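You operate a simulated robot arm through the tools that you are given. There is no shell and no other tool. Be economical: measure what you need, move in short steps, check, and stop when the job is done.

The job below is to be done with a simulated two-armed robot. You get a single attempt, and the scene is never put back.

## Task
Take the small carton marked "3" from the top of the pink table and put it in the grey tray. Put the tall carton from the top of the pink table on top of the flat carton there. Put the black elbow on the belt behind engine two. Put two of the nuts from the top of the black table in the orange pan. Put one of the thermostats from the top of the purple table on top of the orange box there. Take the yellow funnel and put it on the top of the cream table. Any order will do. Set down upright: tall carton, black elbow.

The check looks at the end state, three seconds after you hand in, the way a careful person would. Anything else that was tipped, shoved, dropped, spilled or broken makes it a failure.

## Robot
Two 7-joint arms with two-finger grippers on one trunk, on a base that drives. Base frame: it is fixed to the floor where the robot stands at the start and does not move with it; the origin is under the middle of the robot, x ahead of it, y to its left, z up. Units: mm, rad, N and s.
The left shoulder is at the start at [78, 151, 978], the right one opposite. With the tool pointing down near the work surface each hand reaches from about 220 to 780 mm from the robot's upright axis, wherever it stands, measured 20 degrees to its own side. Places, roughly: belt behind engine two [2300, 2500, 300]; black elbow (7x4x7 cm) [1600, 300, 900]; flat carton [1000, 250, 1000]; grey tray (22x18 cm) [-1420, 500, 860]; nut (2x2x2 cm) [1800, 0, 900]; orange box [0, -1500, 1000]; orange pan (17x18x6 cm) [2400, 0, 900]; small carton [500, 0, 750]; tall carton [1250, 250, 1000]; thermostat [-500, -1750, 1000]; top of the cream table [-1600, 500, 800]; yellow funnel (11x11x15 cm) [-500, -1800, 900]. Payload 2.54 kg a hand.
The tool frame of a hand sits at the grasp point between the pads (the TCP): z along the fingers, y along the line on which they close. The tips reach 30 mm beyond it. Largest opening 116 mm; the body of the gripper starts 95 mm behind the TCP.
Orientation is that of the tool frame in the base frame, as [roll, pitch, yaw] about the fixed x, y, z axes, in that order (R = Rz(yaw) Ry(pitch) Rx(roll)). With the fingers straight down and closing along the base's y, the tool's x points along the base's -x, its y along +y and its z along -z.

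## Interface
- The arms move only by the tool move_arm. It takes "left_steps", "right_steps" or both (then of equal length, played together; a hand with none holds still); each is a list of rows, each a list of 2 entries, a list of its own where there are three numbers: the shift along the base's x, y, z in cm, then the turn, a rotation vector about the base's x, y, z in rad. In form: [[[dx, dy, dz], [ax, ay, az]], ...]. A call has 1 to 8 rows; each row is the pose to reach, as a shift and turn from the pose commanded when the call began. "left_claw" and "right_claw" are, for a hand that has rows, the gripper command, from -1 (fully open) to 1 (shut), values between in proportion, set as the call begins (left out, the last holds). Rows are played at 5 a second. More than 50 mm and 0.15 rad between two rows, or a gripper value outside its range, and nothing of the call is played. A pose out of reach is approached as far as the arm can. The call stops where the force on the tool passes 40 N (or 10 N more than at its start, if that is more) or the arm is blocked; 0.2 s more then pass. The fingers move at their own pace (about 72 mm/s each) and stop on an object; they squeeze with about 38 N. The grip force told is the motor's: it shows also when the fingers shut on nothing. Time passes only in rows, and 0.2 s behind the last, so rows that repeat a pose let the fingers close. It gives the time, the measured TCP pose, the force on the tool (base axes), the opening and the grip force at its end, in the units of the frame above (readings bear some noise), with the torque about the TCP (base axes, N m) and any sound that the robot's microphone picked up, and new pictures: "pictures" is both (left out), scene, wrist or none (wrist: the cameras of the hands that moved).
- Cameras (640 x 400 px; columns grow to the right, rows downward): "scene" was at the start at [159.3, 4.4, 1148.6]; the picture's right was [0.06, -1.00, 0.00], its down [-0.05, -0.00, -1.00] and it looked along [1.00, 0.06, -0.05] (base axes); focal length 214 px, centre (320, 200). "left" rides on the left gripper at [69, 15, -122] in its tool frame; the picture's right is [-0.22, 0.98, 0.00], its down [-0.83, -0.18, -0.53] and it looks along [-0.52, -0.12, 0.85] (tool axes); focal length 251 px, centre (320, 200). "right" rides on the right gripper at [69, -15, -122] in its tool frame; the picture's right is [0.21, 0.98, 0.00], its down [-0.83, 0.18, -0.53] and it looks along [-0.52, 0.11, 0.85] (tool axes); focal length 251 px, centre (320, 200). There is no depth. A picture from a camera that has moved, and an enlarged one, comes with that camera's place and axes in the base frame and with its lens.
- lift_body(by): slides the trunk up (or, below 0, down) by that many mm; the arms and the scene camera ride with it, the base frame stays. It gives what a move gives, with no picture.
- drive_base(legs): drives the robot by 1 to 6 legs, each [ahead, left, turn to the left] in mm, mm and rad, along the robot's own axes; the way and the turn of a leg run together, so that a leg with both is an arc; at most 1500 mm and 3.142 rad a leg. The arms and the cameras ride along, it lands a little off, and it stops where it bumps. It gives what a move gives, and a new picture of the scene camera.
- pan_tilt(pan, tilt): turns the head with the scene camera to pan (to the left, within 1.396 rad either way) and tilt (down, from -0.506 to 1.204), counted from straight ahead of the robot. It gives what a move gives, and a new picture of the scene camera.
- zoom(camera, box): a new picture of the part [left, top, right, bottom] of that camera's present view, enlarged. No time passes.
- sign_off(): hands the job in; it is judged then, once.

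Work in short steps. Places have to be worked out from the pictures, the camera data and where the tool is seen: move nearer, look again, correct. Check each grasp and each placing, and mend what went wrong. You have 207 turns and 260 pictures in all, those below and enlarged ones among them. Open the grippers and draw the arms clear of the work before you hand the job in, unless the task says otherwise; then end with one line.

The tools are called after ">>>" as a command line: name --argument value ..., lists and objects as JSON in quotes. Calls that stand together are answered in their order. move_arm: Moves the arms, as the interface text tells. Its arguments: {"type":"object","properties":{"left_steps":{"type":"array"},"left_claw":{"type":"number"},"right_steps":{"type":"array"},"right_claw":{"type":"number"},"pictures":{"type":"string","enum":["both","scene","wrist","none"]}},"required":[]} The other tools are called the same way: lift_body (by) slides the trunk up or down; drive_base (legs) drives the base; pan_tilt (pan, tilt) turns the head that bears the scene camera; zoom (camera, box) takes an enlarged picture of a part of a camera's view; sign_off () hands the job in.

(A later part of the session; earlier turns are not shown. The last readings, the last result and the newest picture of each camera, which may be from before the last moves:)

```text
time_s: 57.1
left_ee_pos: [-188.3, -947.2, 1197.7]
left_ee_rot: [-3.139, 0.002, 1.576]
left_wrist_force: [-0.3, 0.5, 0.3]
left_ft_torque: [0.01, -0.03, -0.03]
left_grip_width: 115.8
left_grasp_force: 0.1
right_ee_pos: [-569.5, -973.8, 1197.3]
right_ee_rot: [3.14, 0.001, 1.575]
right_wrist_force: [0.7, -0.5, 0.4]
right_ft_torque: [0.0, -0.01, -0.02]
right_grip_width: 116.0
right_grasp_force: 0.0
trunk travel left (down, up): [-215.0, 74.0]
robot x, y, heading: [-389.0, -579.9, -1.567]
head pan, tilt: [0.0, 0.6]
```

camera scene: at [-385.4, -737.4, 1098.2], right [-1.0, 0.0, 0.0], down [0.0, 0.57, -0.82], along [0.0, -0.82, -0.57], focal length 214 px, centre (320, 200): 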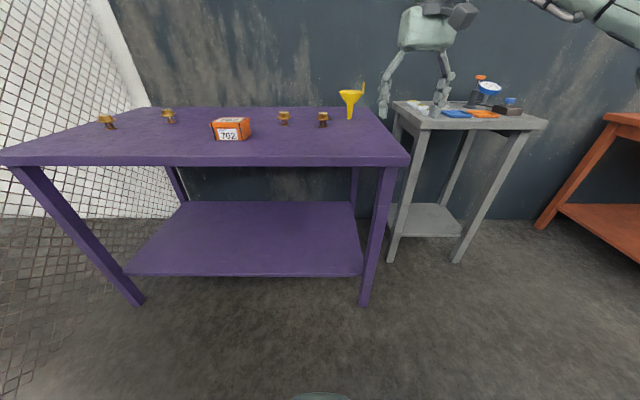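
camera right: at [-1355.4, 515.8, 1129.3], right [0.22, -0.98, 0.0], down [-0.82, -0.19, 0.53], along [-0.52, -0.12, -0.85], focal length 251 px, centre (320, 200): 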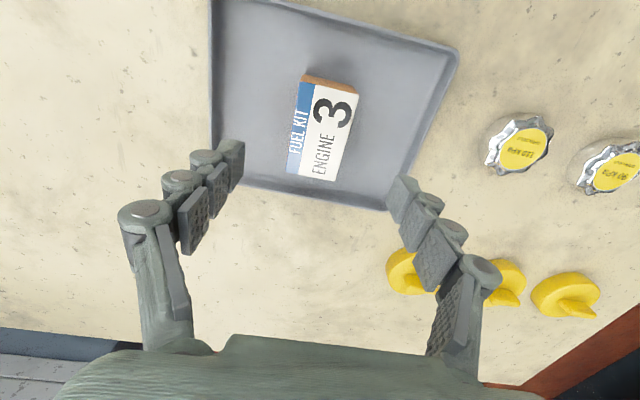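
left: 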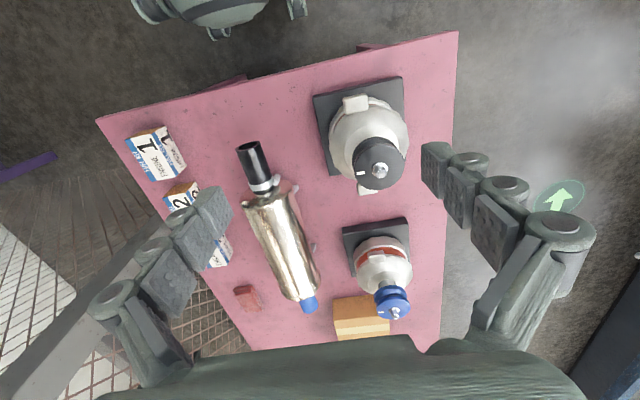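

Now drive 290 mm closer (table near edge y≈-1260), then look down for the base/shelf clearance.

>>> drive_base --legs '[[290, 60, 0]]'

>>> pan_tilt --pan 0.0 --tilt 0.95

```text
time_s: 59.2
left_ee_pos: [-127.4, -1237.1, 1198.2]
left_ee_rot: [-3.138, 0.003, 1.574]
left_wrist_force: [0.6, -0.1, 1.5]
left_ft_torque: [0.04, 0.03, -0.04]
left_grip_width: 116.2
left_grasp_force: 0.1
right_ee_pos: [-510.1, -1263.2, 1195.3]
right_ee_rot: [3.142, 0.0, 1.572]
right_wrist_force: [-0.2, 0.3, 0.3]
right_ft_torque: [0.05, 0.01, 0.01]
right_grip_width: 115.8
right_grasp_force: 0.0
trunk travel left (down, up): [-215.0, 74.0]
robot x, y, heading: [-326.1, -866.0, -1.567]
head pan, tilt: [0.0, 0.6]
camera scene: at [-325.1, -1025.5, 1098.1], right [-1.0, 0.0, 0.0], down [0.0, 0.57, -0.82], along [0.0, -0.82, -0.57], focal length 214 px, centre (320, 200)
```

scene: 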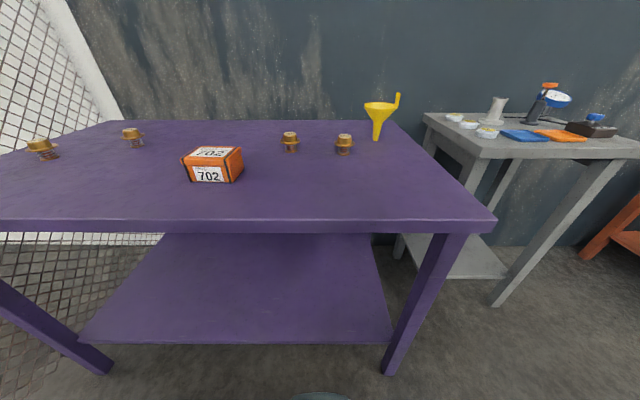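

```text
time_s: 60.0
left_ee_pos: [-128.7, -1235.8, 1197.7]
left_ee_rot: [-3.14, 0.002, 1.574]
left_wrist_force: [-0.3, -0.4, 0.3]
left_ft_torque: [0.0, -0.02, 0.03]
left_grip_width: 115.7
left_grasp_force: 0.1
right_ee_pos: [-509.0, -1262.4, 1196.5]
right_ee_rot: [3.139, 0.0, 1.573]
right_wrist_force: [-0.8, -0.6, 0.5]
right_ft_torque: [0.02, -0.01, 0.01]
right_grip_width: 116.2
right_grasp_force: 0.0
trunk travel left (down, up): [-215.0, 74.0]
robot x, y, heading: [-326.6, -869.4, -1.576]
head pan, tilt: [0.0, 0.949]
camera scene: at [-325.2, -1009.4, 1069.9], right [-1.0, 0.0, 0.0], down [0.0, 0.81, -0.58], along [0.0, -0.58, -0.81], focal length 214 px, centre (320, 200)
```

scene: 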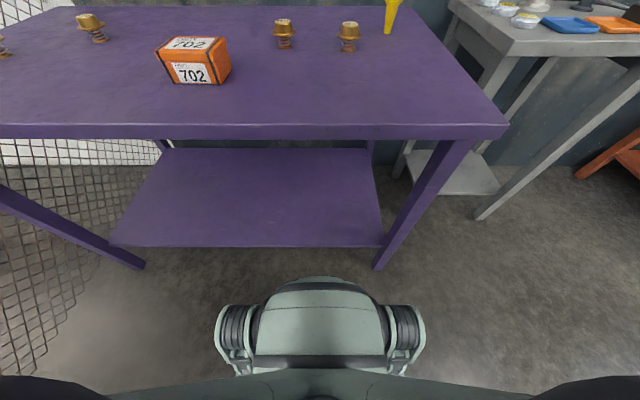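

I take wrist pictures from both hands to triangulate heights and positions.

>>> move_arm --left_steps '[[[0, -4, 0], [0, 0, 0]], [[0, -8, -2], [0, 0, 0]], [[0, -12, -4], [0, 0, 0]]]' --right_steps '[[[0, -4, 0], [0, 0, 0]], [[0, -8, 0], [0, 0, 0]], [[0, -12, 0], [0, 0, 0]]]' --pictures "wrist"

```text
time_s: 60.8
left_ee_pos: [-127.8, -1357.4, 1158.2]
left_ee_rot: [-3.137, -0.001, 1.577]
left_wrist_force: [0.2, -1.0, 0.1]
left_ft_torque: [0.01, 0.02, 0.0]
left_grip_width: 115.8
left_grasp_force: 0.1
right_ee_pos: [-509.8, -1384.9, 1194.5]
right_ee_rot: [-3.14, -0.002, 1.573]
right_wrist_force: [-0.8, -0.4, -0.1]
right_ft_torque: [0.06, 0.02, -0.04]
right_grip_width: 115.7
right_grasp_force: 0.1
trunk travel left (down, up): [-215.0, 74.0]
robot x, y, heading: [-325.5, -869.5, -1.57]
head pan, tilt: [0.0, 0.949]
camera right: at [-526.2, -1315.3, 1316.6], right [0.98, 0.22, 0.0], down [0.18, -0.83, 0.53], along [0.11, -0.52, -0.85], focal length 251 px, centre (320, 200)
camera left: at [-112.3, -1287.4, 1279.8], right [0.98, -0.21, 0.0], down [-0.18, -0.83, 0.53], along [-0.11, -0.52, -0.84], focal length 251 px, centre (320, 200)
```

right: 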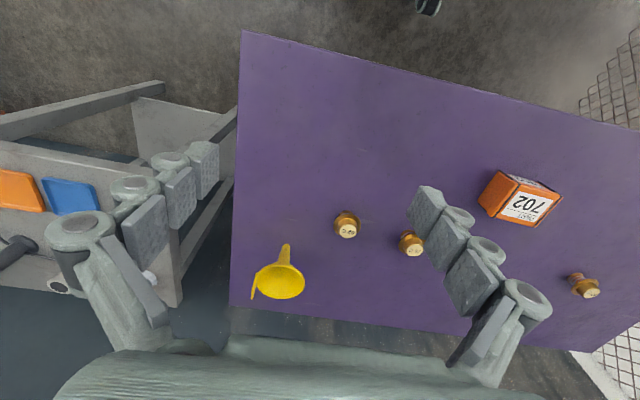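
left: 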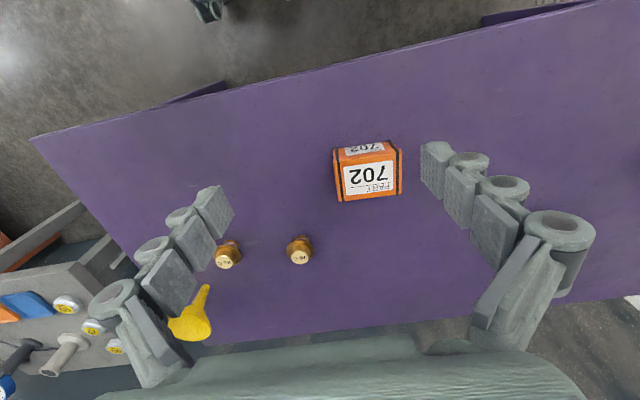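

Triangulated: thermostat A (-396,-1642, top 885), B (-235,-1656, top 882), orange box top centre (-69,-1494,900), funnel about (-512,-1764). I zoom in on the funnel's shape and the box.

>>> pan_tilt --pan -0.1 --tilt 0.4

>>> zoom --camera "scene" --box '[260, 130, 420, 230]'

```text
time_s: 61.8
left_ee_pos: [-128.5, -1355.5, 1158.6]
left_ee_rot: [-3.14, 0.003, 1.574]
left_wrist_force: [0.1, 0.4, -0.1]
left_ft_torque: [0.03, 0.0, 0.05]
left_grip_width: 115.9
left_grasp_force: 0.2
right_ee_pos: [-511.1, -1380.0, 1196.0]
right_ee_rot: [3.141, -0.001, 1.574]
right_wrist_force: [1.2, 0.2, -0.5]
right_ft_torque: [-0.02, -0.02, -0.02]
right_grip_width: 116.1
right_grasp_force: 0.1
trunk travel left (down, up): [-215.0, 74.0]
robot x, y, heading: [-325.3, -866.7, -1.569]
head pan, tilt: [-0.099, 0.4]
camera scene: at [-334.4, -1028.8, 1116.4], right [-1.0, 0.1, 0.0], down [0.04, 0.39, -0.92], along [-0.09, -0.92, -0.39], focal length 214 px, centre (320, 200)
```

scene: 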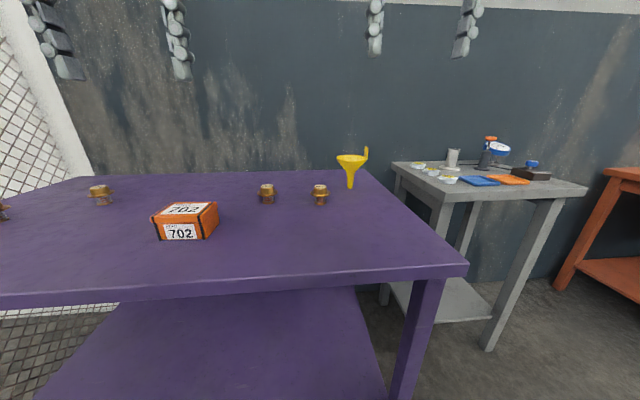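

```text
4.00 times, centred on (340, 180) of scene
camera zoom: at [-334.4, -1028.8, 1116.4], right [-1.0, 0.1, 0.0], down [0.04, 0.39, -0.92], along [-0.09, -0.92, -0.39], focal length 858 px, centre (240, 280)
```

zoom: 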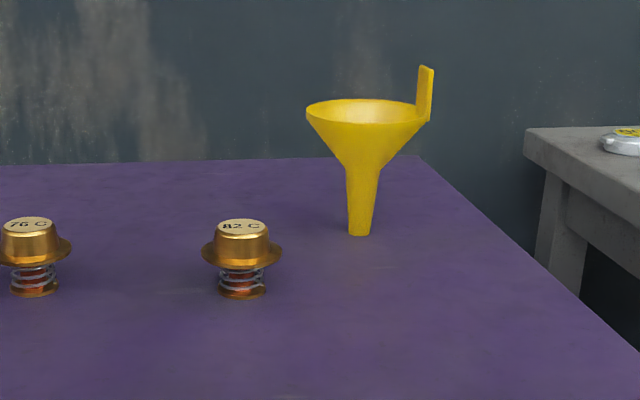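

Now drive 85 mm closer so both targets are within reach (bumper stays ~25 mm short of the shelf).

>>> drive_base --legs '[[85, 0, 0]]'

>>> pan_tilt --pan 0.0 --tilt 0.95

```text
time_s: 62.8
left_ee_pos: [-127.5, -1439.5, 1159.5]
left_ee_rot: [-3.14, 0.001, 1.574]
left_wrist_force: [0.6, -1.1, -0.7]
left_ft_torque: [0.05, 0.01, 0.02]
left_grip_width: 115.7
left_grasp_force: 0.1
right_ee_pos: [-511.8, -1465.1, 1195.6]
right_ee_rot: [3.141, -0.001, 1.574]
right_wrist_force: [-0.4, -0.3, -1.0]
right_ft_torque: [0.04, 0.01, -0.01]
right_grip_width: 116.0
right_grasp_force: 0.0
trunk travel left (down, up): [-215.0, 74.0]
robot x, y, heading: [-330.8, -953.4, -1.571]
head pan, tilt: [-0.099, 0.4]
camera scene: at [-334.2, -1113.2, 1116.3], right [-1.0, 0.1, 0.0], down [0.04, 0.39, -0.92], along [-0.09, -0.92, -0.39], focal length 214 px, centre (320, 200)
```

scene: 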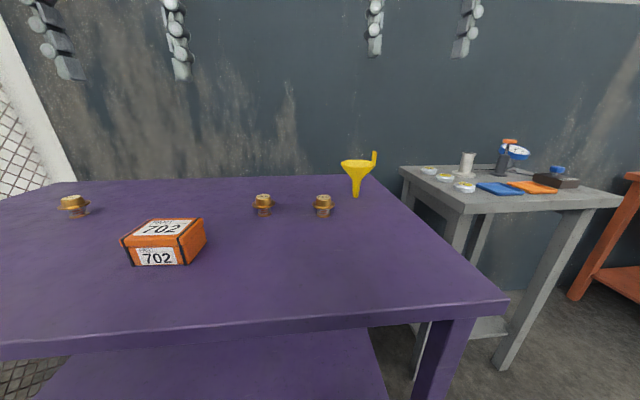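

```text
time_s: 63.8
left_ee_pos: [-127.5, -1439.6, 1158.0]
left_ee_rot: [-3.139, 0.002, 1.573]
left_wrist_force: [-0.6, -0.1, 0.2]
left_ft_torque: [0.03, -0.04, 0.0]
left_grip_width: 115.9
left_grasp_force: 0.2
right_ee_pos: [-510.6, -1465.2, 1196.1]
right_ee_rot: [3.14, -0.001, 1.572]
right_wrist_force: [1.2, -0.4, -0.2]
right_ft_torque: [0.01, 0.03, 0.01]
right_grip_width: 116.2
right_grasp_force: 0.1
trunk travel left (down, up): [-215.0, 74.0]
robot x, y, heading: [-326.2, -952.9, -1.565]
head pan, tilt: [0.0, 0.949]
camera scene: at [-325.1, -1093.0, 1069.9], right [-1.0, 0.0, 0.0], down [0.0, 0.81, -0.58], along [0.0, -0.58, -0.81], focal length 214 px, centre (320, 200)
```

scene: 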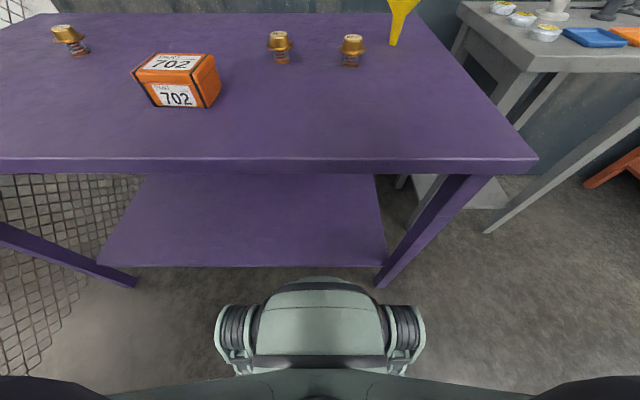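

About 50 mm remains to the shelf. Now bring the left hand above thermostat B at z≈960.

>>> move_arm --left_steps '[[[-2, -3, -3], [0, 0, 0]], [[-4, -6, -6], [0, 0, 0]], [[-6, -9, -9], [0, 0, 0]], [[-8, -12, -12], [0, 0, 0]], [[-9.5, -15, -15], [0, 0, 0]], [[-10.7, -18, -18], [0, 0, 0]], [[-10.7, -21.6, -20], [0, 0, 0]], [[-10.7, -21.6, -20], [0, 0, 0]]]' --pictures "wrist"

```text
time_s: 65.6
left_ee_pos: [-232.1, -1654.8, 961.1]
left_ee_rot: [-3.141, -0.001, 1.573]
left_wrist_force: [0.7, -0.4, -0.1]
left_ft_torque: [0.02, 0.02, 0.0]
left_grip_width: 115.7
left_grasp_force: 0.0
right_ee_pos: [-510.4, -1465.0, 1195.9]
right_ee_rot: [-3.142, 0.002, 1.572]
right_wrist_force: [0.2, -0.3, -0.4]
right_ft_torque: [0.0, 0.02, -0.01]
right_grip_width: 115.9
right_grasp_force: 0.1
trunk travel left (down, up): [-215.0, 74.0]
robot x, y, heading: [-322.9, -956.9, -1.569]
head pan, tilt: [0.0, 0.949]
camera left: at [-216.8, -1584.8, 1083.6], right [0.98, -0.21, 0.0], down [-0.18, -0.83, 0.54], along [-0.12, -0.52, -0.84], focal length 251 px, centre (320, 200)
```

left: 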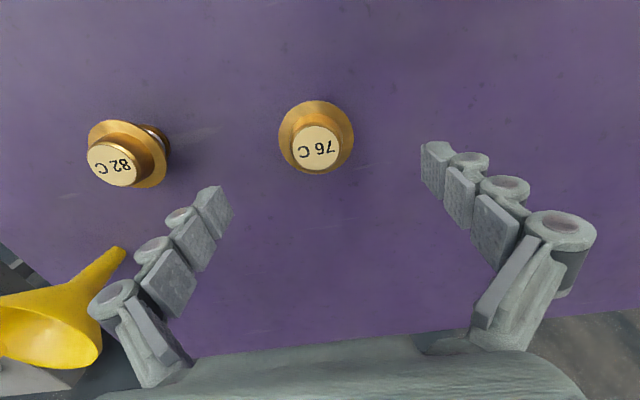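

Thermostat B is at (-237,-1657). I descend to z≈880 around it.

>>> move_arm --left_steps '[[[-0.4, -0.2, -3], [0, 0, 0]], [[-0.4, -0.2, -6], [0, 0, 0]], [[-0.4, -0.2, -8.0], [0, 0, 0]], [[-0.4, -0.2, -8.0], [0, 0, 0]]]' --pictures "wrist"

```text
time_s: 66.6
left_ee_pos: [-237.6, -1657.1, 879.4]
left_ee_rot: [-3.14, 0.002, 1.574]
left_wrist_force: [-0.8, 0.1, -0.1]
left_ft_torque: [-0.02, -0.03, -0.01]
left_grip_width: 115.9
left_grasp_force: 0.1
right_ee_pos: [-512.1, -1465.2, 1195.3]
right_ee_rot: [-3.141, -0.001, 1.573]
right_wrist_force: [-0.5, 0.5, 0.1]
right_ft_torque: [0.04, 0.01, -0.02]
right_grip_width: 115.9
right_grasp_force: 0.0
trunk travel left (down, up): [-215.0, 74.0]
robot x, y, heading: [-324.5, -950.5, -1.576]
head pan, tilt: [0.0, 0.949]
camera left: at [-222.2, -1586.4, 1000.4], right [0.98, -0.21, 0.0], down [-0.18, -0.83, 0.54], along [-0.11, -0.52, -0.84], focal length 251 px, centre (320, 200)
```

left: 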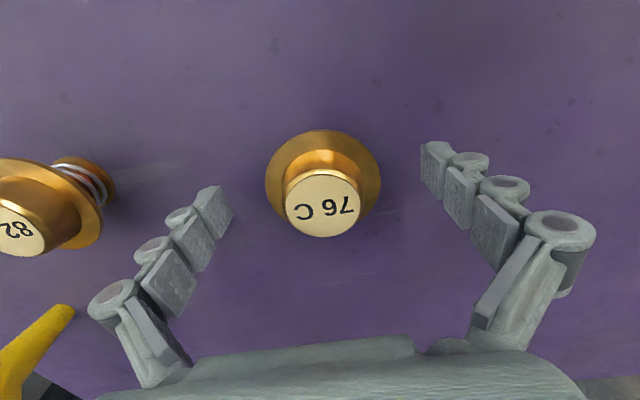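

The thermostat is centred between the fingers; close.

>>> move_arm --left_steps '[[[0, 0, 0], [0, 0, 0]], [[0, 0, 0], [0, 0, 0]], [[0, 0, 0], [0, 0, 0]], [[0, 0, 0], [0, 0, 0]]]' --left_claw 1 --pictures "none"

```text
time_s: 67.6
left_ee_pos: [-236.5, -1657.1, 880.0]
left_ee_rot: [-3.139, 0.003, 1.575]
left_wrist_force: [0.5, -0.1, 0.9]
left_ft_torque: [0.02, 0.0, 0.01]
left_grip_width: 59.2
left_grasp_force: 38.1
right_ee_pos: [-510.5, -1465.5, 1195.0]
right_ee_rot: [3.141, -0.001, 1.573]
right_wrist_force: [-0.6, -0.1, -0.5]
right_ft_torque: [0.0, 0.01, 0.01]
right_grip_width: 116.0
right_grasp_force: 0.0
trunk travel left (down, up): [-215.0, 74.0]
robot x, y, heading: [-323.7, -950.6, -1.571]
head pan, tilt: [0.0, 0.949]
```

Gripped at 59 mm (flange). Lift 130 mm straight up.

>>> move_arm --left_steps '[[[0, 0, 3.5], [0, 0, 0]], [[0, 0, 7], [0, 0, 0]], [[0, 0, 10.5], [0, 0, 0]], [[0, 0, 13], [0, 0, 0]]]' --pictures "wrist"

```text
time_s: 68.6
left_ee_pos: [-236.2, -1651.5, 1009.6]
left_ee_rot: [-3.14, 0.003, 1.574]
left_wrist_force: [0.6, 0.0, -0.9]
left_ft_torque: [0.02, -0.03, 0.0]
left_grip_width: 59.0
left_grasp_force: 38.3
left hand out of reach, approached as far as the arm can: row 4
right_ee_pos: [-511.4, -1463.9, 1195.7]
right_ee_rot: [3.141, 0.001, 1.572]
right_wrist_force: [0.1, 0.0, -0.1]
right_ft_torque: [0.0, 0.04, -0.01]
right_grip_width: 115.9
right_grasp_force: 0.0
trunk travel left (down, up): [-215.0, 74.0]
robot x, y, heading: [-325.6, -950.7, -1.569]
head pan, tilt: [0.0, 0.949]
camera left: at [-221.4, -1582.1, 1130.8], right [0.98, -0.21, 0.0], down [-0.18, -0.83, 0.54], along [-0.12, -0.52, -0.84], focal length 251 px, centre (320, 200)
```

left: 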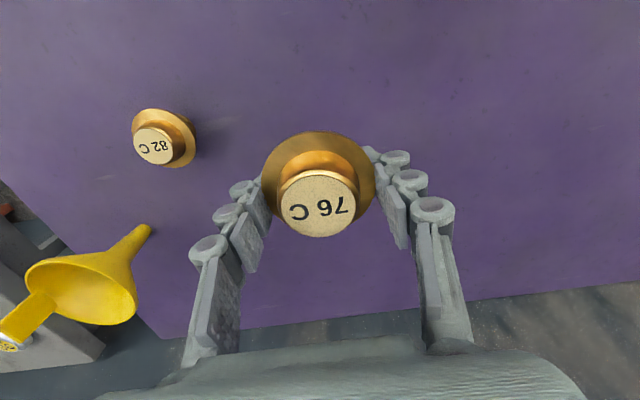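

Held securely. Move over the orange box at (-69,-1494).

>>> move_arm --left_steps '[[[3, 3, 0], [0, 0, 0]], [[6, 6, 0], [0, 0, 0]], [[9, 9, 0], [0, 0, 0]], [[12, 12, 0], [0, 0, 0]], [[15, 14.5, 0], [0, 0, 0]], [[16.7, 15.7, 0], [0, 0, 0]], [[16.7, 15.7, 0], [0, 0, 0]]]' --pictures "both"

```text
time_s: 70.2
left_ee_pos: [-70.6, -1495.5, 1012.0]
left_ee_rot: [-3.136, 0.002, 1.574]
left_wrist_force: [-0.2, -0.8, -0.3]
left_ft_torque: [-0.01, -0.02, -0.02]
left_grip_width: 58.9
left_grasp_force: 37.8
right_ee_pos: [-512.0, -1465.9, 1194.7]
right_ee_rot: [3.141, 0.0, 1.571]
right_wrist_force: [-0.4, -0.3, 1.0]
right_ft_torque: [-0.01, -0.03, 0.02]
right_grip_width: 116.1
right_grasp_force: 0.0
trunk travel left (down, up): [-215.0, 74.0]
robot x, y, heading: [-327.4, -948.7, -1.568]
head pan, tilt: [0.0, 0.949]
camera scene: at [-325.1, -1093.1, 1069.8], right [-1.0, 0.0, 0.0], down [0.0, 0.81, -0.58], along [0.0, -0.58, -0.81], focal length 214 px, centre (320, 200)
camera left: at [-55.3, -1425.2, 1132.4], right [0.98, -0.21, 0.0], down [-0.18, -0.83, 0.54], along [-0.12, -0.52, -0.84], focal length 251 px, centre (320, 200)
```

scene: 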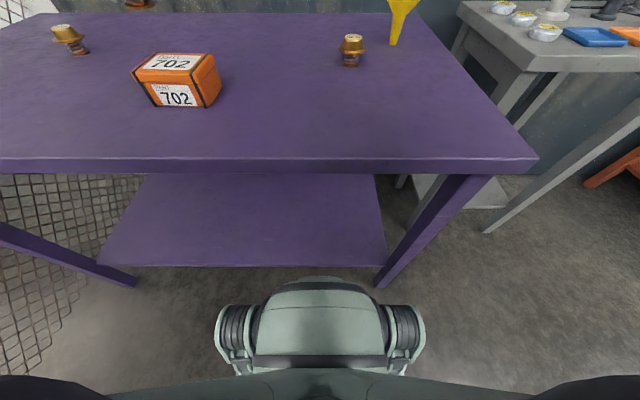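
left: 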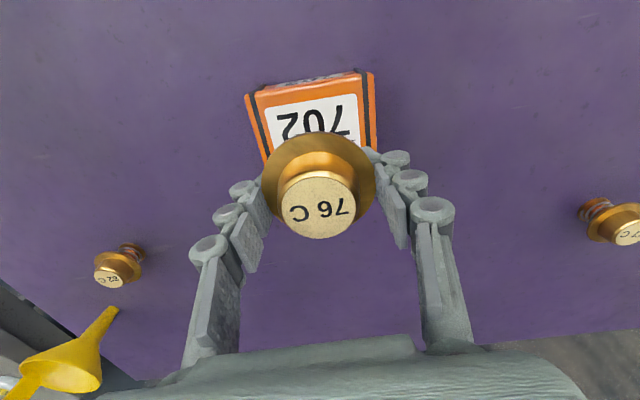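

The held thermostat is centred over the box (x -126..-16, near edge y≈-1454). Lower to just above, then slowly to contact.

>>> move_arm --left_steps '[[[0.1, -0.2, -3], [0, 0, 0]], [[0.1, -0.2, -6], [0, 0, 0]], [[0.1, -0.2, -6.6], [0, 0, 0]], [[0.1, -0.2, -6.9], [0, 0, 0]], [[0.1, -0.2, -7.2], [0, 0, 0]], [[0.1, -0.2, -7.4], [0, 0, 0]]]' --pictures "wrist"

>>> pan_tilt --pan 0.4 --tilt 0.5

>>> zoom --camera "scene" --box '[180, 100, 340, 200]'

```text
time_s: 71.6
left_ee_pos: [-71.0, -1498.1, 938.3]
left_ee_rot: [-3.138, 0.009, 1.575]
left_wrist_force: [4.3, -4.2, 18.7]
left_ft_torque: [0.03, -0.11, -0.02]
left_grip_width: 58.9
left_grasp_force: 38.3
right_ee_pos: [-511.0, -1463.6, 1197.2]
right_ee_rot: [-3.141, 0.001, 1.574]
right_wrist_force: [0.3, -0.1, -0.4]
right_ft_torque: [-0.01, 0.03, -0.05]
right_grip_width: 116.2
right_grasp_force: 0.1
trunk travel left (down, up): [-215.0, 74.0]
robot x, y, heading: [-324.7, -948.3, -1.571]
head pan, tilt: [0.0, 0.949]
camera left: at [-54.9, -1426.6, 1059.8], right [0.98, -0.21, 0.0], down [-0.18, -0.82, 0.54], along [-0.11, -0.53, -0.84], focal length 251 px, centre (320, 200)
```

left: 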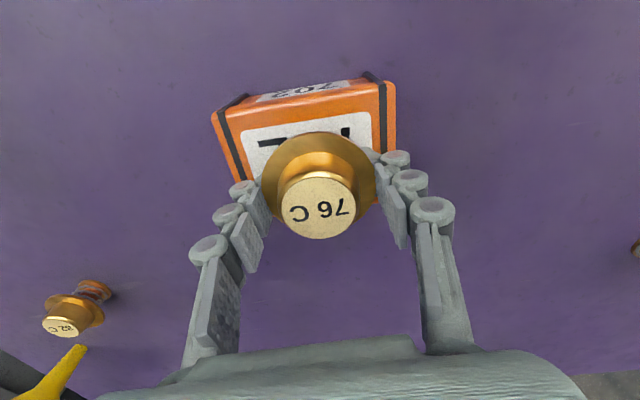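

```text
time_s: 72.5
left_ee_pos: [-70.7, -1497.7, 936.9]
left_ee_rot: [-3.139, 0.004, 1.573]
left_wrist_force: [6.5, -7.2, 26.8]
left_ft_torque: [0.01, -0.13, -0.03]
left_grip_width: 59.6
left_grasp_force: 38.3
right_ee_pos: [-511.5, -1464.4, 1196.4]
right_ee_rot: [-3.141, 0.003, 1.573]
right_wrist_force: [-0.7, -0.1, -0.1]
right_ft_torque: [0.03, -0.01, 0.03]
right_grip_width: 115.8
right_grasp_force: 0.0
trunk travel left (down, up): [-215.0, 74.0]
robot x, y, heading: [-329.0, -951.9, -1.569]
head pan, tilt: [0.4, 0.499]
camera scene: at [-290.1, -1102.7, 1107.6], right [-0.92, -0.39, 0.0], down [-0.19, 0.44, -0.88], along [0.34, -0.81, -0.48], focal length 214 px, centre (320, 200)
```

scene: 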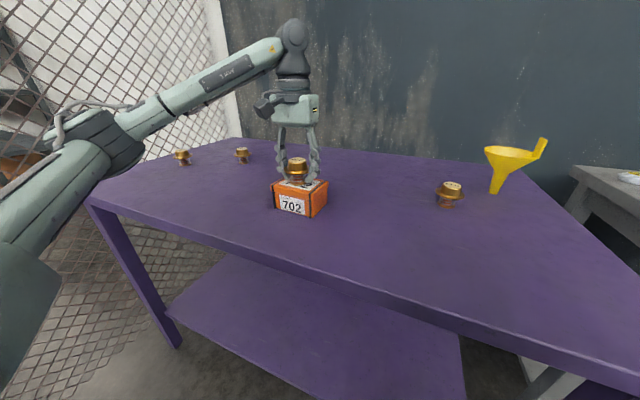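

```text
4.00 times, centred on (260, 150) of scene
camera zoom: at [-290.1, -1102.7, 1107.6], right [-0.92, -0.39, 0.0], down [-0.19, 0.44, -0.88], along [0.34, -0.81, -0.48], focal length 858 px, centre (560, 400)
```

zoom: 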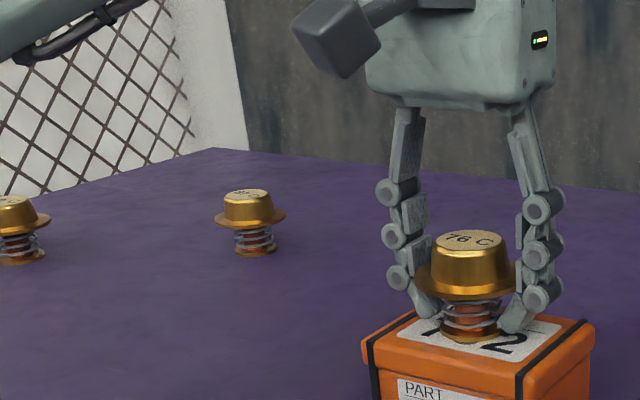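

It stands on the box with some pressing force; I relieve 2 mm, open, and rise.

>>> move_arm --left_steps '[[[0, 0, 0.3], [0, 0, 0]], [[0, 0, 0.3], [0, 0, 0]]]' --pictures "none"

>>> move_arm --left_steps '[[[0, 0, 0], [0, 0, 0]], [[0, 0, 0], [0, 0, 0]], [[0, 0, 0], [0, 0, 0]], [[0, 0, 0], [0, 0, 0]]]' --left_claw -0.7 --pictures "none"

>>> zoom --camera "scene" --box '[220, 100, 380, 200]'

```text
time_s: 73.1
left_ee_pos: [-71.2, -1498.0, 937.6]
left_ee_rot: [-3.139, -0.001, 1.572]
left_wrist_force: [0.1, -1.6, 7.9]
left_ft_torque: [-0.02, 0.03, 0.01]
left_grip_width: 59.1
left_grasp_force: 38.1
right_ee_pos: [-511.2, -1465.1, 1196.2]
right_ee_rot: [3.141, 0.0, 1.573]
right_wrist_force: [0.5, -0.2, 0.3]
right_ft_torque: [-0.02, -0.03, 0.03]
right_grip_width: 115.9
right_grasp_force: 0.1
trunk travel left (down, up): [-215.0, 74.0]
robot x, y, heading: [-324.8, -949.0, -1.566]
head pan, tilt: [0.4, 0.499]
```

```text
time_s: 74.1
left_ee_pos: [-68.9, -1498.3, 938.0]
left_ee_rot: [-3.14, 0.002, 1.575]
left_wrist_force: [-0.1, -0.5, -0.3]
left_ft_torque: [0.03, 0.02, 0.0]
left_grip_width: 98.9
left_grasp_force: 0.0
right_ee_pos: [-511.0, -1466.2, 1194.8]
right_ee_rot: [-3.141, -0.001, 1.573]
right_wrist_force: [-0.1, -0.8, -0.4]
right_ft_torque: [-0.02, 0.04, -0.01]
right_grip_width: 116.3
right_grasp_force: 0.0
trunk travel left (down, up): [-215.0, 74.0]
robot x, y, heading: [-325.4, -951.7, -1.568]
head pan, tilt: [0.4, 0.499]
```

```text
4.00 times, centred on (300, 150) of scene
camera zoom: at [-289.7, -1104.0, 1107.3], right [-0.92, -0.39, 0.0], down [-0.19, 0.44, -0.88], along [0.34, -0.81, -0.48], focal length 858 px, centre (400, 400)
```

zoom: 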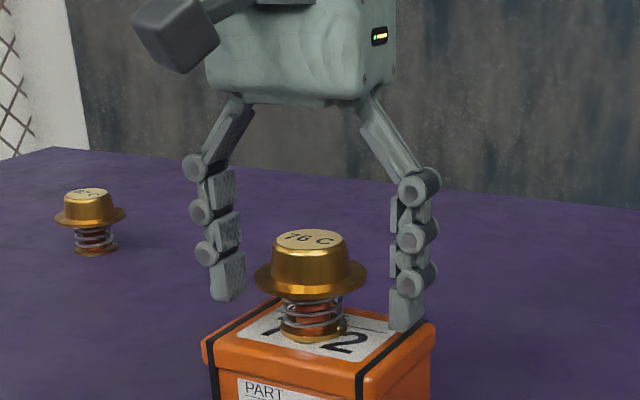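

It stands freely. Raise the left hand and retract it.

>>> move_arm --left_steps '[[[0, 0, 4], [0, 0, 0]], [[0, 0, 8], [0, 0, 0]], [[0, 0, 12], [0, 0, 0]], [[0, 0, 16], [0, 0, 0]], [[-1, 3.5, 19], [0, 0, 0]], [[-2, 7, 22], [0, 0, 0]], [[-3, 11, 24], [0, 0, 0]], [[-4, 15, 26], [0, 0, 0]]]' --left_claw -1 --pictures "none"

>>> pan_tilt --pan -0.1 --tilt 0.4

>>> zoom --camera "scene" --box '[260, 130, 420, 230]'

```text
time_s: 75.9
left_ee_pos: [-109.8, -1346.8, 1198.2]
left_ee_rot: [-3.137, 0.003, 1.574]
left_wrist_force: [0.1, -0.7, 1.0]
left_ft_torque: [-0.02, 0.0, 0.01]
left_grip_width: 116.0
left_grasp_force: 0.0
right_ee_pos: [-510.8, -1464.1, 1195.9]
right_ee_rot: [-3.141, 0.0, 1.571]
right_wrist_force: [0.0, 0.7, -0.5]
right_ft_torque: [-0.04, -0.01, 0.01]
right_grip_width: 116.2
right_grasp_force: 0.1
trunk travel left (down, up): [-215.0, 74.0]
robot x, y, heading: [-328.7, -953.9, -1.568]
head pan, tilt: [0.4, 0.499]
```

```text
time_s: 76.8
left_ee_pos: [-109.2, -1347.4, 1195.5]
left_ee_rot: [-3.138, 0.003, 1.574]
left_wrist_force: [-0.1, 0.9, -0.1]
left_ft_torque: [-0.01, -0.02, -0.02]
left_grip_width: 115.9
left_grasp_force: 0.0
right_ee_pos: [-511.0, -1464.9, 1195.4]
right_ee_rot: [-3.141, 0.002, 1.573]
right_wrist_force: [-0.1, 0.4, -0.6]
right_ft_torque: [0.01, -0.02, 0.0]
right_grip_width: 116.2
right_grasp_force: 0.0
trunk travel left (down, up): [-215.0, 74.0]
robot x, y, heading: [-327.5, -949.1, -1.57]
head pan, tilt: [-0.099, 0.4]
camera scene: at [-334.1, -1112.5, 1116.4], right [-1.0, 0.1, 0.0], down [0.04, 0.39, -0.92], along [-0.09, -0.92, -0.39], focal length 214 px, centre (320, 200)
```

scene: 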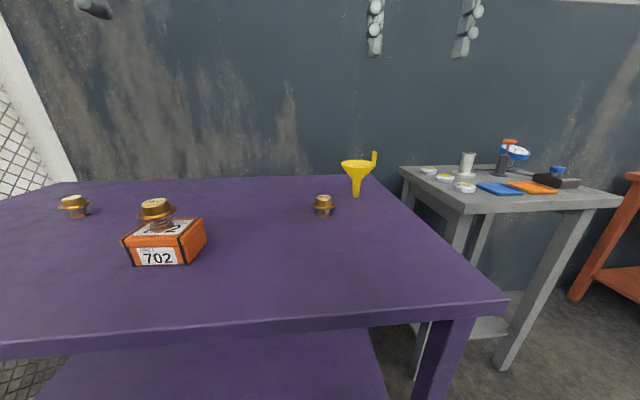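

```text
4.00 times, centred on (340, 180) of scene
camera zoom: at [-334.1, -1112.5, 1116.4], right [-1.0, 0.1, 0.0], down [0.04, 0.39, -0.92], along [-0.09, -0.92, -0.39], focal length 858 px, centre (240, 280)
```

zoom: 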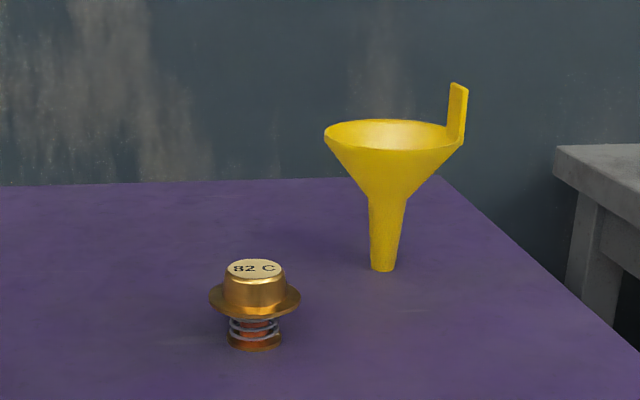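

Funnel stem is at about (-520,-1778). I tilt the right tool forward to ~21° below horizontal, while moving a bit ahead and down, well clear of objects.

>>> move_arm --right_steps '[[[0, -1, -2], [-0.15, 0, 0]], [[0, -2, -4], [-0.3, 0, 0]], [[0, -4, -6], [-0.45, 0, 0]], [[0, -6, -8], [-0.6, 0, 0]], [[0, -8, -10], [-0.75, 0, 0]], [[0, -10, -12], [-0.9, 0, 0]], [[0, -11, -14], [-1.05, 0, 0]], [[0, -12, -16], [-1.2, 0, 0]]]' --right_claw -0.3 --pictures "both"

```text
time_s: 78.6
left_ee_pos: [-108.9, -1348.6, 1196.7]
left_ee_rot: [-3.14, 0.002, 1.575]
left_wrist_force: [1.0, 0.6, -0.3]
left_ft_torque: [0.0, -0.04, 0.02]
left_grip_width: 116.1
left_grasp_force: 0.2
right_ee_pos: [-511.0, -1586.0, 1034.5]
right_ee_rot: [-3.141, 1.201, 1.57]
right_wrist_force: [0.4, -0.3, 0.5]
right_ft_torque: [0.01, -0.01, 0.01]
right_grip_width: 75.4
right_grasp_force: 0.1
trunk travel left (down, up): [-215.0, 74.0]
robot x, y, heading: [-328.5, -952.5, -1.572]
head pan, tilt: [-0.099, 0.4]
camera scene: at [-334.4, -1112.8, 1116.4], right [-1.0, 0.1, 0.0], down [0.04, 0.39, -0.92], along [-0.09, -0.92, -0.39], focal length 214 px, centre (320, 200)
camera right: at [-527.1, -1447.4, 1014.8], right [0.98, 0.08, -0.2], down [0.18, 0.2, 0.96], along [0.12, -0.98, 0.18], focal length 251 px, centre (320, 200)
```

scene: 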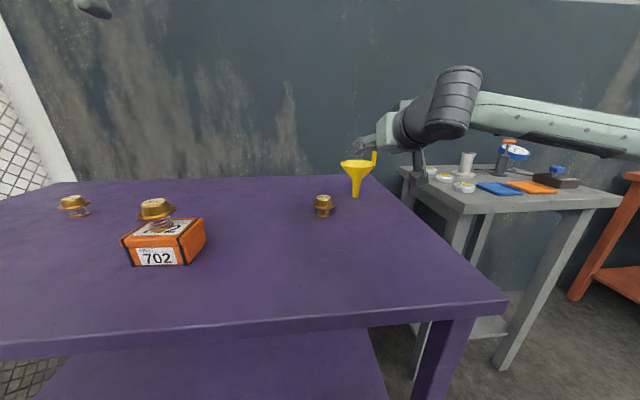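
right: 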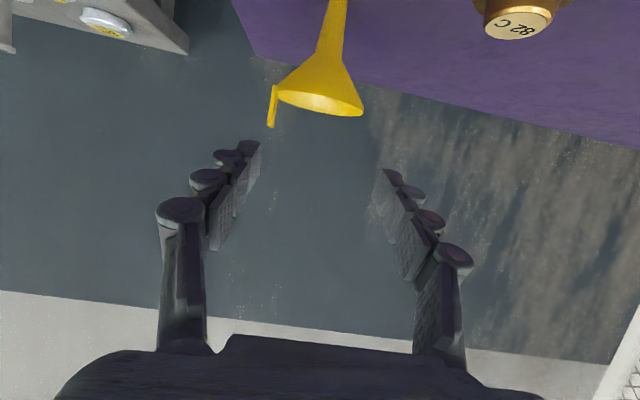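

The hand camera hangs below the tool at this tilt, so I use a slightly steeper tilt (1.0 rad) for table clearance and go to a pre-grasp at (-520,-1655,892).

>>> move_arm --right_steps '[[[-0.3, -1.5, -3], [0.1, 0, 0]], [[-0.6, -3, -6], [0.2, 0, 0]], [[-0.9, -4.5, -9], [0.2, 0, 0]], [[-0.9, -6, -12], [0.2, 0, 0]], [[-0.9, -6.9, -14.2], [0.2, 0, 0]], [[-0.9, -6.9, -14.2], [0.2, 0, 0]]]' --pictures "both"

>>> zoom --camera "scene" --box '[280, 120, 440, 220]'

```text
time_s: 80.0
left_ee_pos: [-109.7, -1347.8, 1197.4]
left_ee_rot: [-3.137, 0.004, 1.573]
left_wrist_force: [0.2, -0.3, 0.0]
left_ft_torque: [0.01, 0.01, 0.01]
left_grip_width: 116.1
left_grasp_force: 0.0
right_ee_pos: [-521.2, -1655.6, 893.3]
right_ee_rot: [-3.139, 1.002, 1.574]
right_wrist_force: [-0.4, -0.1, 0.9]
right_ft_torque: [-0.01, 0.0, -0.01]
right_grip_width: 75.7
right_grasp_force: 0.1
trunk travel left (down, up): [-215.0, 74.0]
robot x, y, heading: [-324.1, -951.2, -1.571]
head pan, tilt: [-0.099, 0.4]
camera scene: at [-334.2, -1112.4, 1116.5], right [-1.0, 0.1, 0.0], down [0.04, 0.39, -0.92], along [-0.09, -0.92, -0.39], focal length 214 px, centre (320, 200)
camera right: at [-536.2, -1515.9, 900.7], right [0.98, 0.12, -0.18], down [0.18, 0.0, 0.98], along [0.12, -0.99, -0.02], focal length 251 px, centre (320, 200)
```

scene: 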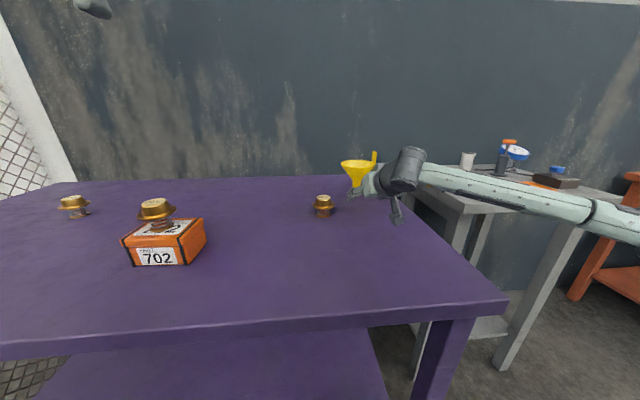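
right: 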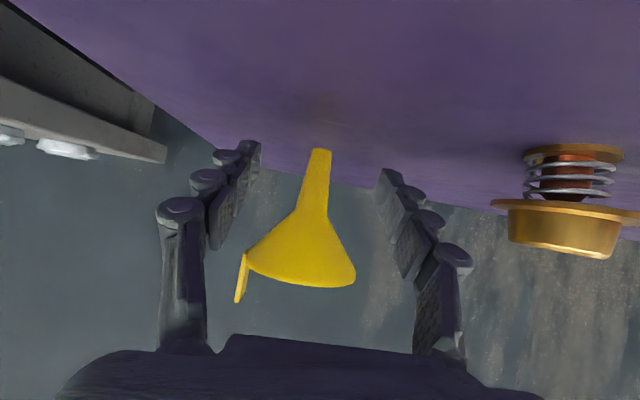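

```text
4.00 times, centred on (360, 170) of scene
camera zoom: at [-334.2, -1112.4, 1116.5], right [-1.0, 0.1, 0.0], down [0.04, 0.39, -0.92], along [-0.09, -0.92, -0.39], focal length 858 px, centre (160, 320)
```

zoom: 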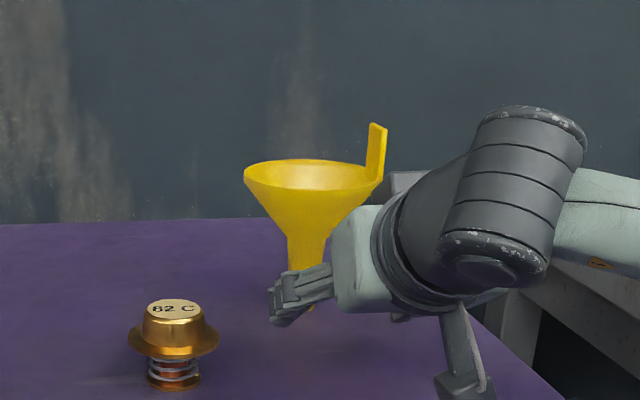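

The stem is at x≈-513 with bottom z≈843; I slide forward 122 mm with a +8 mm x-correction.

>>> move_arm --right_steps '[[[0.8, -3, 0], [0, 0, 0]], [[0.8, -6, 0], [0, 0, 0]], [[0.8, -8, 0], [0, 0, 0]], [[0.8, -8, 0], [0, 0, 0]]]' --pictures "wrist"

>>> zoom --camera "scene" --box '[280, 120, 440, 220]'

```text
time_s: 81.0
left_ee_pos: [-109.0, -1347.7, 1198.1]
left_ee_rot: [-3.14, 0.001, 1.573]
left_wrist_force: [0.6, 0.8, 0.0]
left_ft_torque: [0.02, 0.01, 0.01]
left_grip_width: 116.3
left_grasp_force: 0.0
right_ee_pos: [-512.4, -1734.8, 892.6]
right_ee_rot: [-3.139, 1.001, 1.577]
right_wrist_force: [0.4, 0.3, 0.3]
right_ft_torque: [-0.05, -0.04, -0.01]
right_grip_width: 75.3
right_grasp_force: 0.0
trunk travel left (down, up): [-215.0, 74.0]
robot x, y, heading: [-327.2, -949.6, -1.569]
head pan, tilt: [-0.099, 0.4]
camera right: at [-528.0, -1595.8, 901.2], right [0.98, 0.12, -0.18], down [0.18, 0.0, 0.98], along [0.12, -0.99, -0.02], focal length 251 px, centre (320, 200)
```

right: 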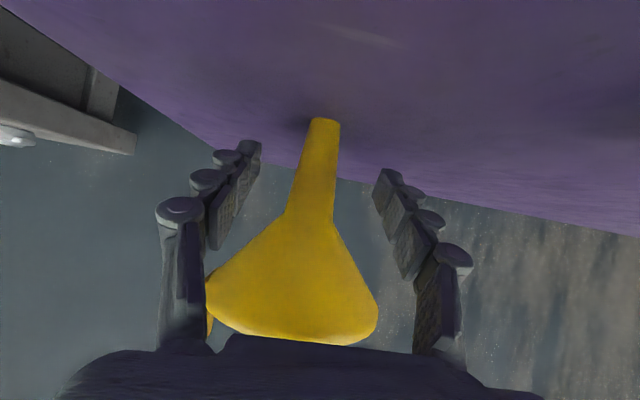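

```text
4.00 times, centred on (360, 170) of scene
camera zoom: at [-334.2, -1112.4, 1116.5], right [-1.0, 0.1, 0.0], down [0.04, 0.39, -0.92], along [-0.09, -0.92, -0.39], focal length 858 px, centre (160, 320)
```

zoom: 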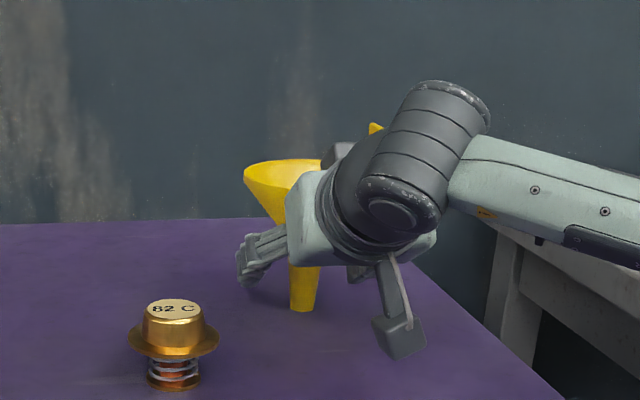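

About 38 mm more, then close on the stem.

>>> move_arm --right_steps '[[[0, -2, 0], [0, 0, 0]], [[0, -3.6, 0], [0, 0, 0]], [[0, -3.6, 0], [0, 0, 0]]]' --pictures "wrist"

```text
time_s: 81.8
left_ee_pos: [-109.7, -1347.5, 1196.9]
left_ee_rot: [-3.139, 0.002, 1.574]
left_wrist_force: [-0.7, 0.3, 0.1]
left_ft_torque: [-0.01, -0.02, -0.07]
left_grip_width: 115.9
left_grasp_force: 0.1
right_ee_pos: [-512.6, -1768.8, 892.6]
right_ee_rot: [-3.137, 1.0, 1.575]
right_wrist_force: [0.0, -0.1, -0.3]
right_ft_torque: [-0.03, 0.01, 0.04]
right_grip_width: 75.5
right_grasp_force: 0.1
trunk travel left (down, up): [-215.0, 74.0]
robot x, y, heading: [-329.9, -950.8, -1.568]
head pan, tilt: [-0.099, 0.4]
camera right: at [-527.7, -1630.7, 900.5], right [0.98, 0.12, -0.18], down [0.18, 0.0, 0.98], along [0.12, -0.99, -0.02], focal length 251 px, centre (320, 200)
```

right: 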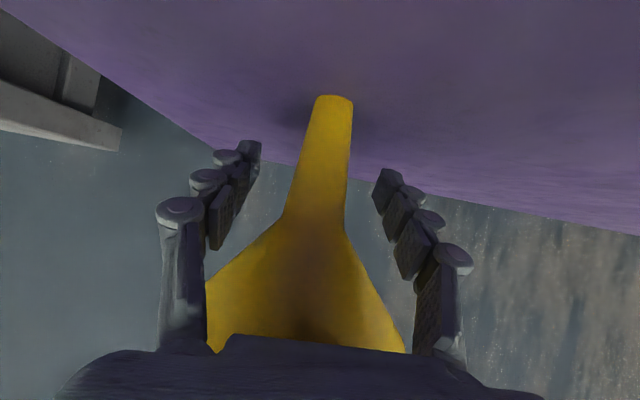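

The stem is centred between the fingers; close.

>>> move_arm --right_steps '[[[0, 0, 0], [0, 0, 0]], [[0, 0, 0], [0, 0, 0]], [[0, 0, 0], [0, 0, 0]], [[0, 0, 0], [0, 0, 0]]]' --right_claw 1 --pictures "wrist"

```text
time_s: 82.8
left_ee_pos: [-109.4, -1348.5, 1198.1]
left_ee_rot: [-3.141, 0.001, 1.575]
left_wrist_force: [0.1, -0.3, -0.4]
left_ft_torque: [0.01, -0.01, 0.02]
left_grip_width: 115.9
left_grasp_force: 0.0
right_ee_pos: [-511.7, -1770.8, 892.6]
right_ee_rot: [-3.138, 1.0, 1.576]
right_wrist_force: [-0.3, -0.3, -0.2]
right_ft_torque: [-0.01, -0.01, 0.03]
right_grip_width: 26.8
right_grasp_force: 38.0
trunk travel left (down, up): [-215.0, 74.0]
robot x, y, heading: [-323.9, -950.0, -1.569]
head pan, tilt: [-0.099, 0.4]
camera right: at [-527.8, -1630.6, 900.3], right [0.98, 0.12, -0.18], down [0.18, 0.0, 0.98], along [0.12, -0.99, -0.02], focal length 251 px, centre (320, 200)
```

right: 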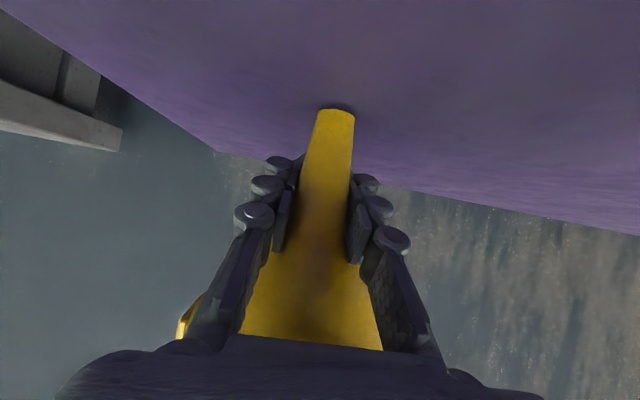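

Gripped. Lift straight up 120 mm and check.

>>> move_arm --right_steps '[[[0, 0, 3], [0, 0, 0]], [[0, 0, 6], [0, 0, 0]], [[0, 0, 9], [0, 0, 0]], [[0, 0, 12], [0, 0, 0]], [[0, 4, 14], [0, 0, 0]], [[0, 8, 16], [0, 0, 0]], [[0, 12, 17], [0, 0, 0]]]' --pictures "both"

```text
time_s: 84.4
left_ee_pos: [-109.3, -1347.0, 1197.5]
left_ee_rot: [-3.138, 0.002, 1.576]
left_wrist_force: [0.1, 0.7, 0.4]
left_ft_torque: [-0.05, 0.0, 0.02]
left_grip_width: 116.0
left_grasp_force: 0.0
right_ee_pos: [-510.4, -1649.3, 1063.0]
right_ee_rot: [-3.136, 0.998, 1.575]
right_wrist_force: [0.6, -0.8, -1.6]
right_ft_torque: [0.0, 0.02, 0.01]
right_grip_width: 26.7
right_grasp_force: 38.0
trunk travel left (down, up): [-215.0, 74.0]
robot x, y, heading: [-324.0, -951.4, -1.566]
head pan, tilt: [-0.099, 0.4]
camera scene: at [-334.3, -1112.2, 1116.5], right [-1.0, 0.1, 0.0], down [0.04, 0.39, -0.92], along [-0.09, -0.92, -0.39], focal length 214 px, centre (320, 200)
camera right: at [-526.1, -1510.0, 1070.3], right [0.98, 0.12, -0.18], down [0.18, 0.0, 0.98], along [0.12, -0.99, -0.02], focal length 251 px, centre (320, 200)
```

scene: 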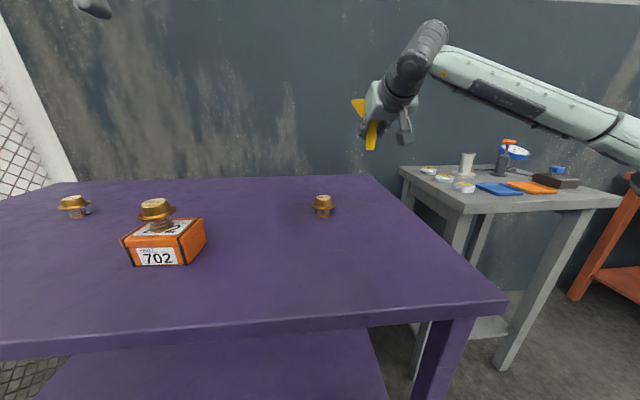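
right: 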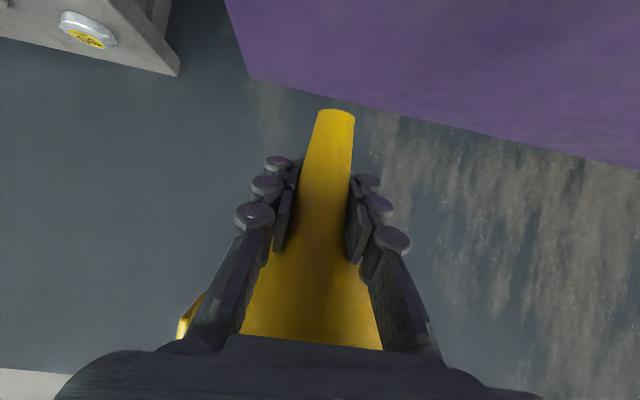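

Funnel held. Retract towards the body, then back off.

>>> move_arm --right_steps '[[[0, 4, 1], [0, 0, 0]], [[0, 8, 2], [0, 0, 0]], [[0, 12, 3], [0, 0, 0]], [[0, 16, 4], [0, 0, 0]], [[0, 19, 5], [0, 0, 0]]]' --pictures "none"

>>> drive_base --legs '[[-500, 0, 0], [0, 0, -1.571], [330, -1000, 0]]'

```text
time_s: 85.6
left_ee_pos: [-109.2, -1347.3, 1196.6]
left_ee_rot: [-3.14, 0.003, 1.574]
left_wrist_force: [0.8, 0.2, -1.2]
left_ft_torque: [0.02, -0.01, -0.03]
left_grip_width: 115.9
left_grasp_force: 0.0
right_ee_pos: [-512.4, -1461.6, 1113.8]
right_ee_rot: [-3.138, 0.999, 1.575]
right_wrist_force: [-0.2, 0.1, -1.2]
right_ft_torque: [0.01, -0.03, 0.02]
right_grip_width: 26.3
right_grasp_force: 37.8
trunk travel left (down, up): [-215.0, 74.0]
robot x, y, heading: [-325.5, -948.4, -1.573]
head pan, tilt: [-0.099, 0.4]
```

```text
time_s: 102.1
left_ee_pos: [-1067.0, 329.5, 1197.6]
left_ee_rot: [-3.139, 0.001, 0.026]
left_wrist_force: [0.4, -0.1, -0.4]
left_ft_torque: [-0.01, 0.03, 0.0]
left_grip_width: 116.0
left_grasp_force: 0.2
right_ee_pos: [-1188.8, 729.8, 1113.2]
right_ee_rot: [-3.137, 1.0, 0.028]
right_wrist_force: [0.3, -0.5, -1.3]
right_ft_torque: [0.03, 0.04, 0.02]
right_grip_width: 25.8
right_grasp_force: 38.0
trunk travel left (down, up): [-215.0, 74.0]
robot x, y, heading: [-677.2, 554.4, -3.115]
head pan, tilt: [-0.099, 0.4]
camera scene: at [-835.7, 558.2, 1116.4], right [0.07, 1.0, 0.0], down [0.39, -0.03, -0.92], along [-0.92, 0.07, -0.39], focal length 214 px, centre (320, 200)
```

scene: 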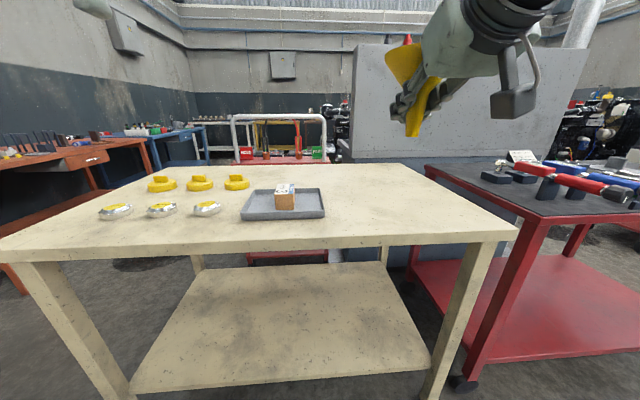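

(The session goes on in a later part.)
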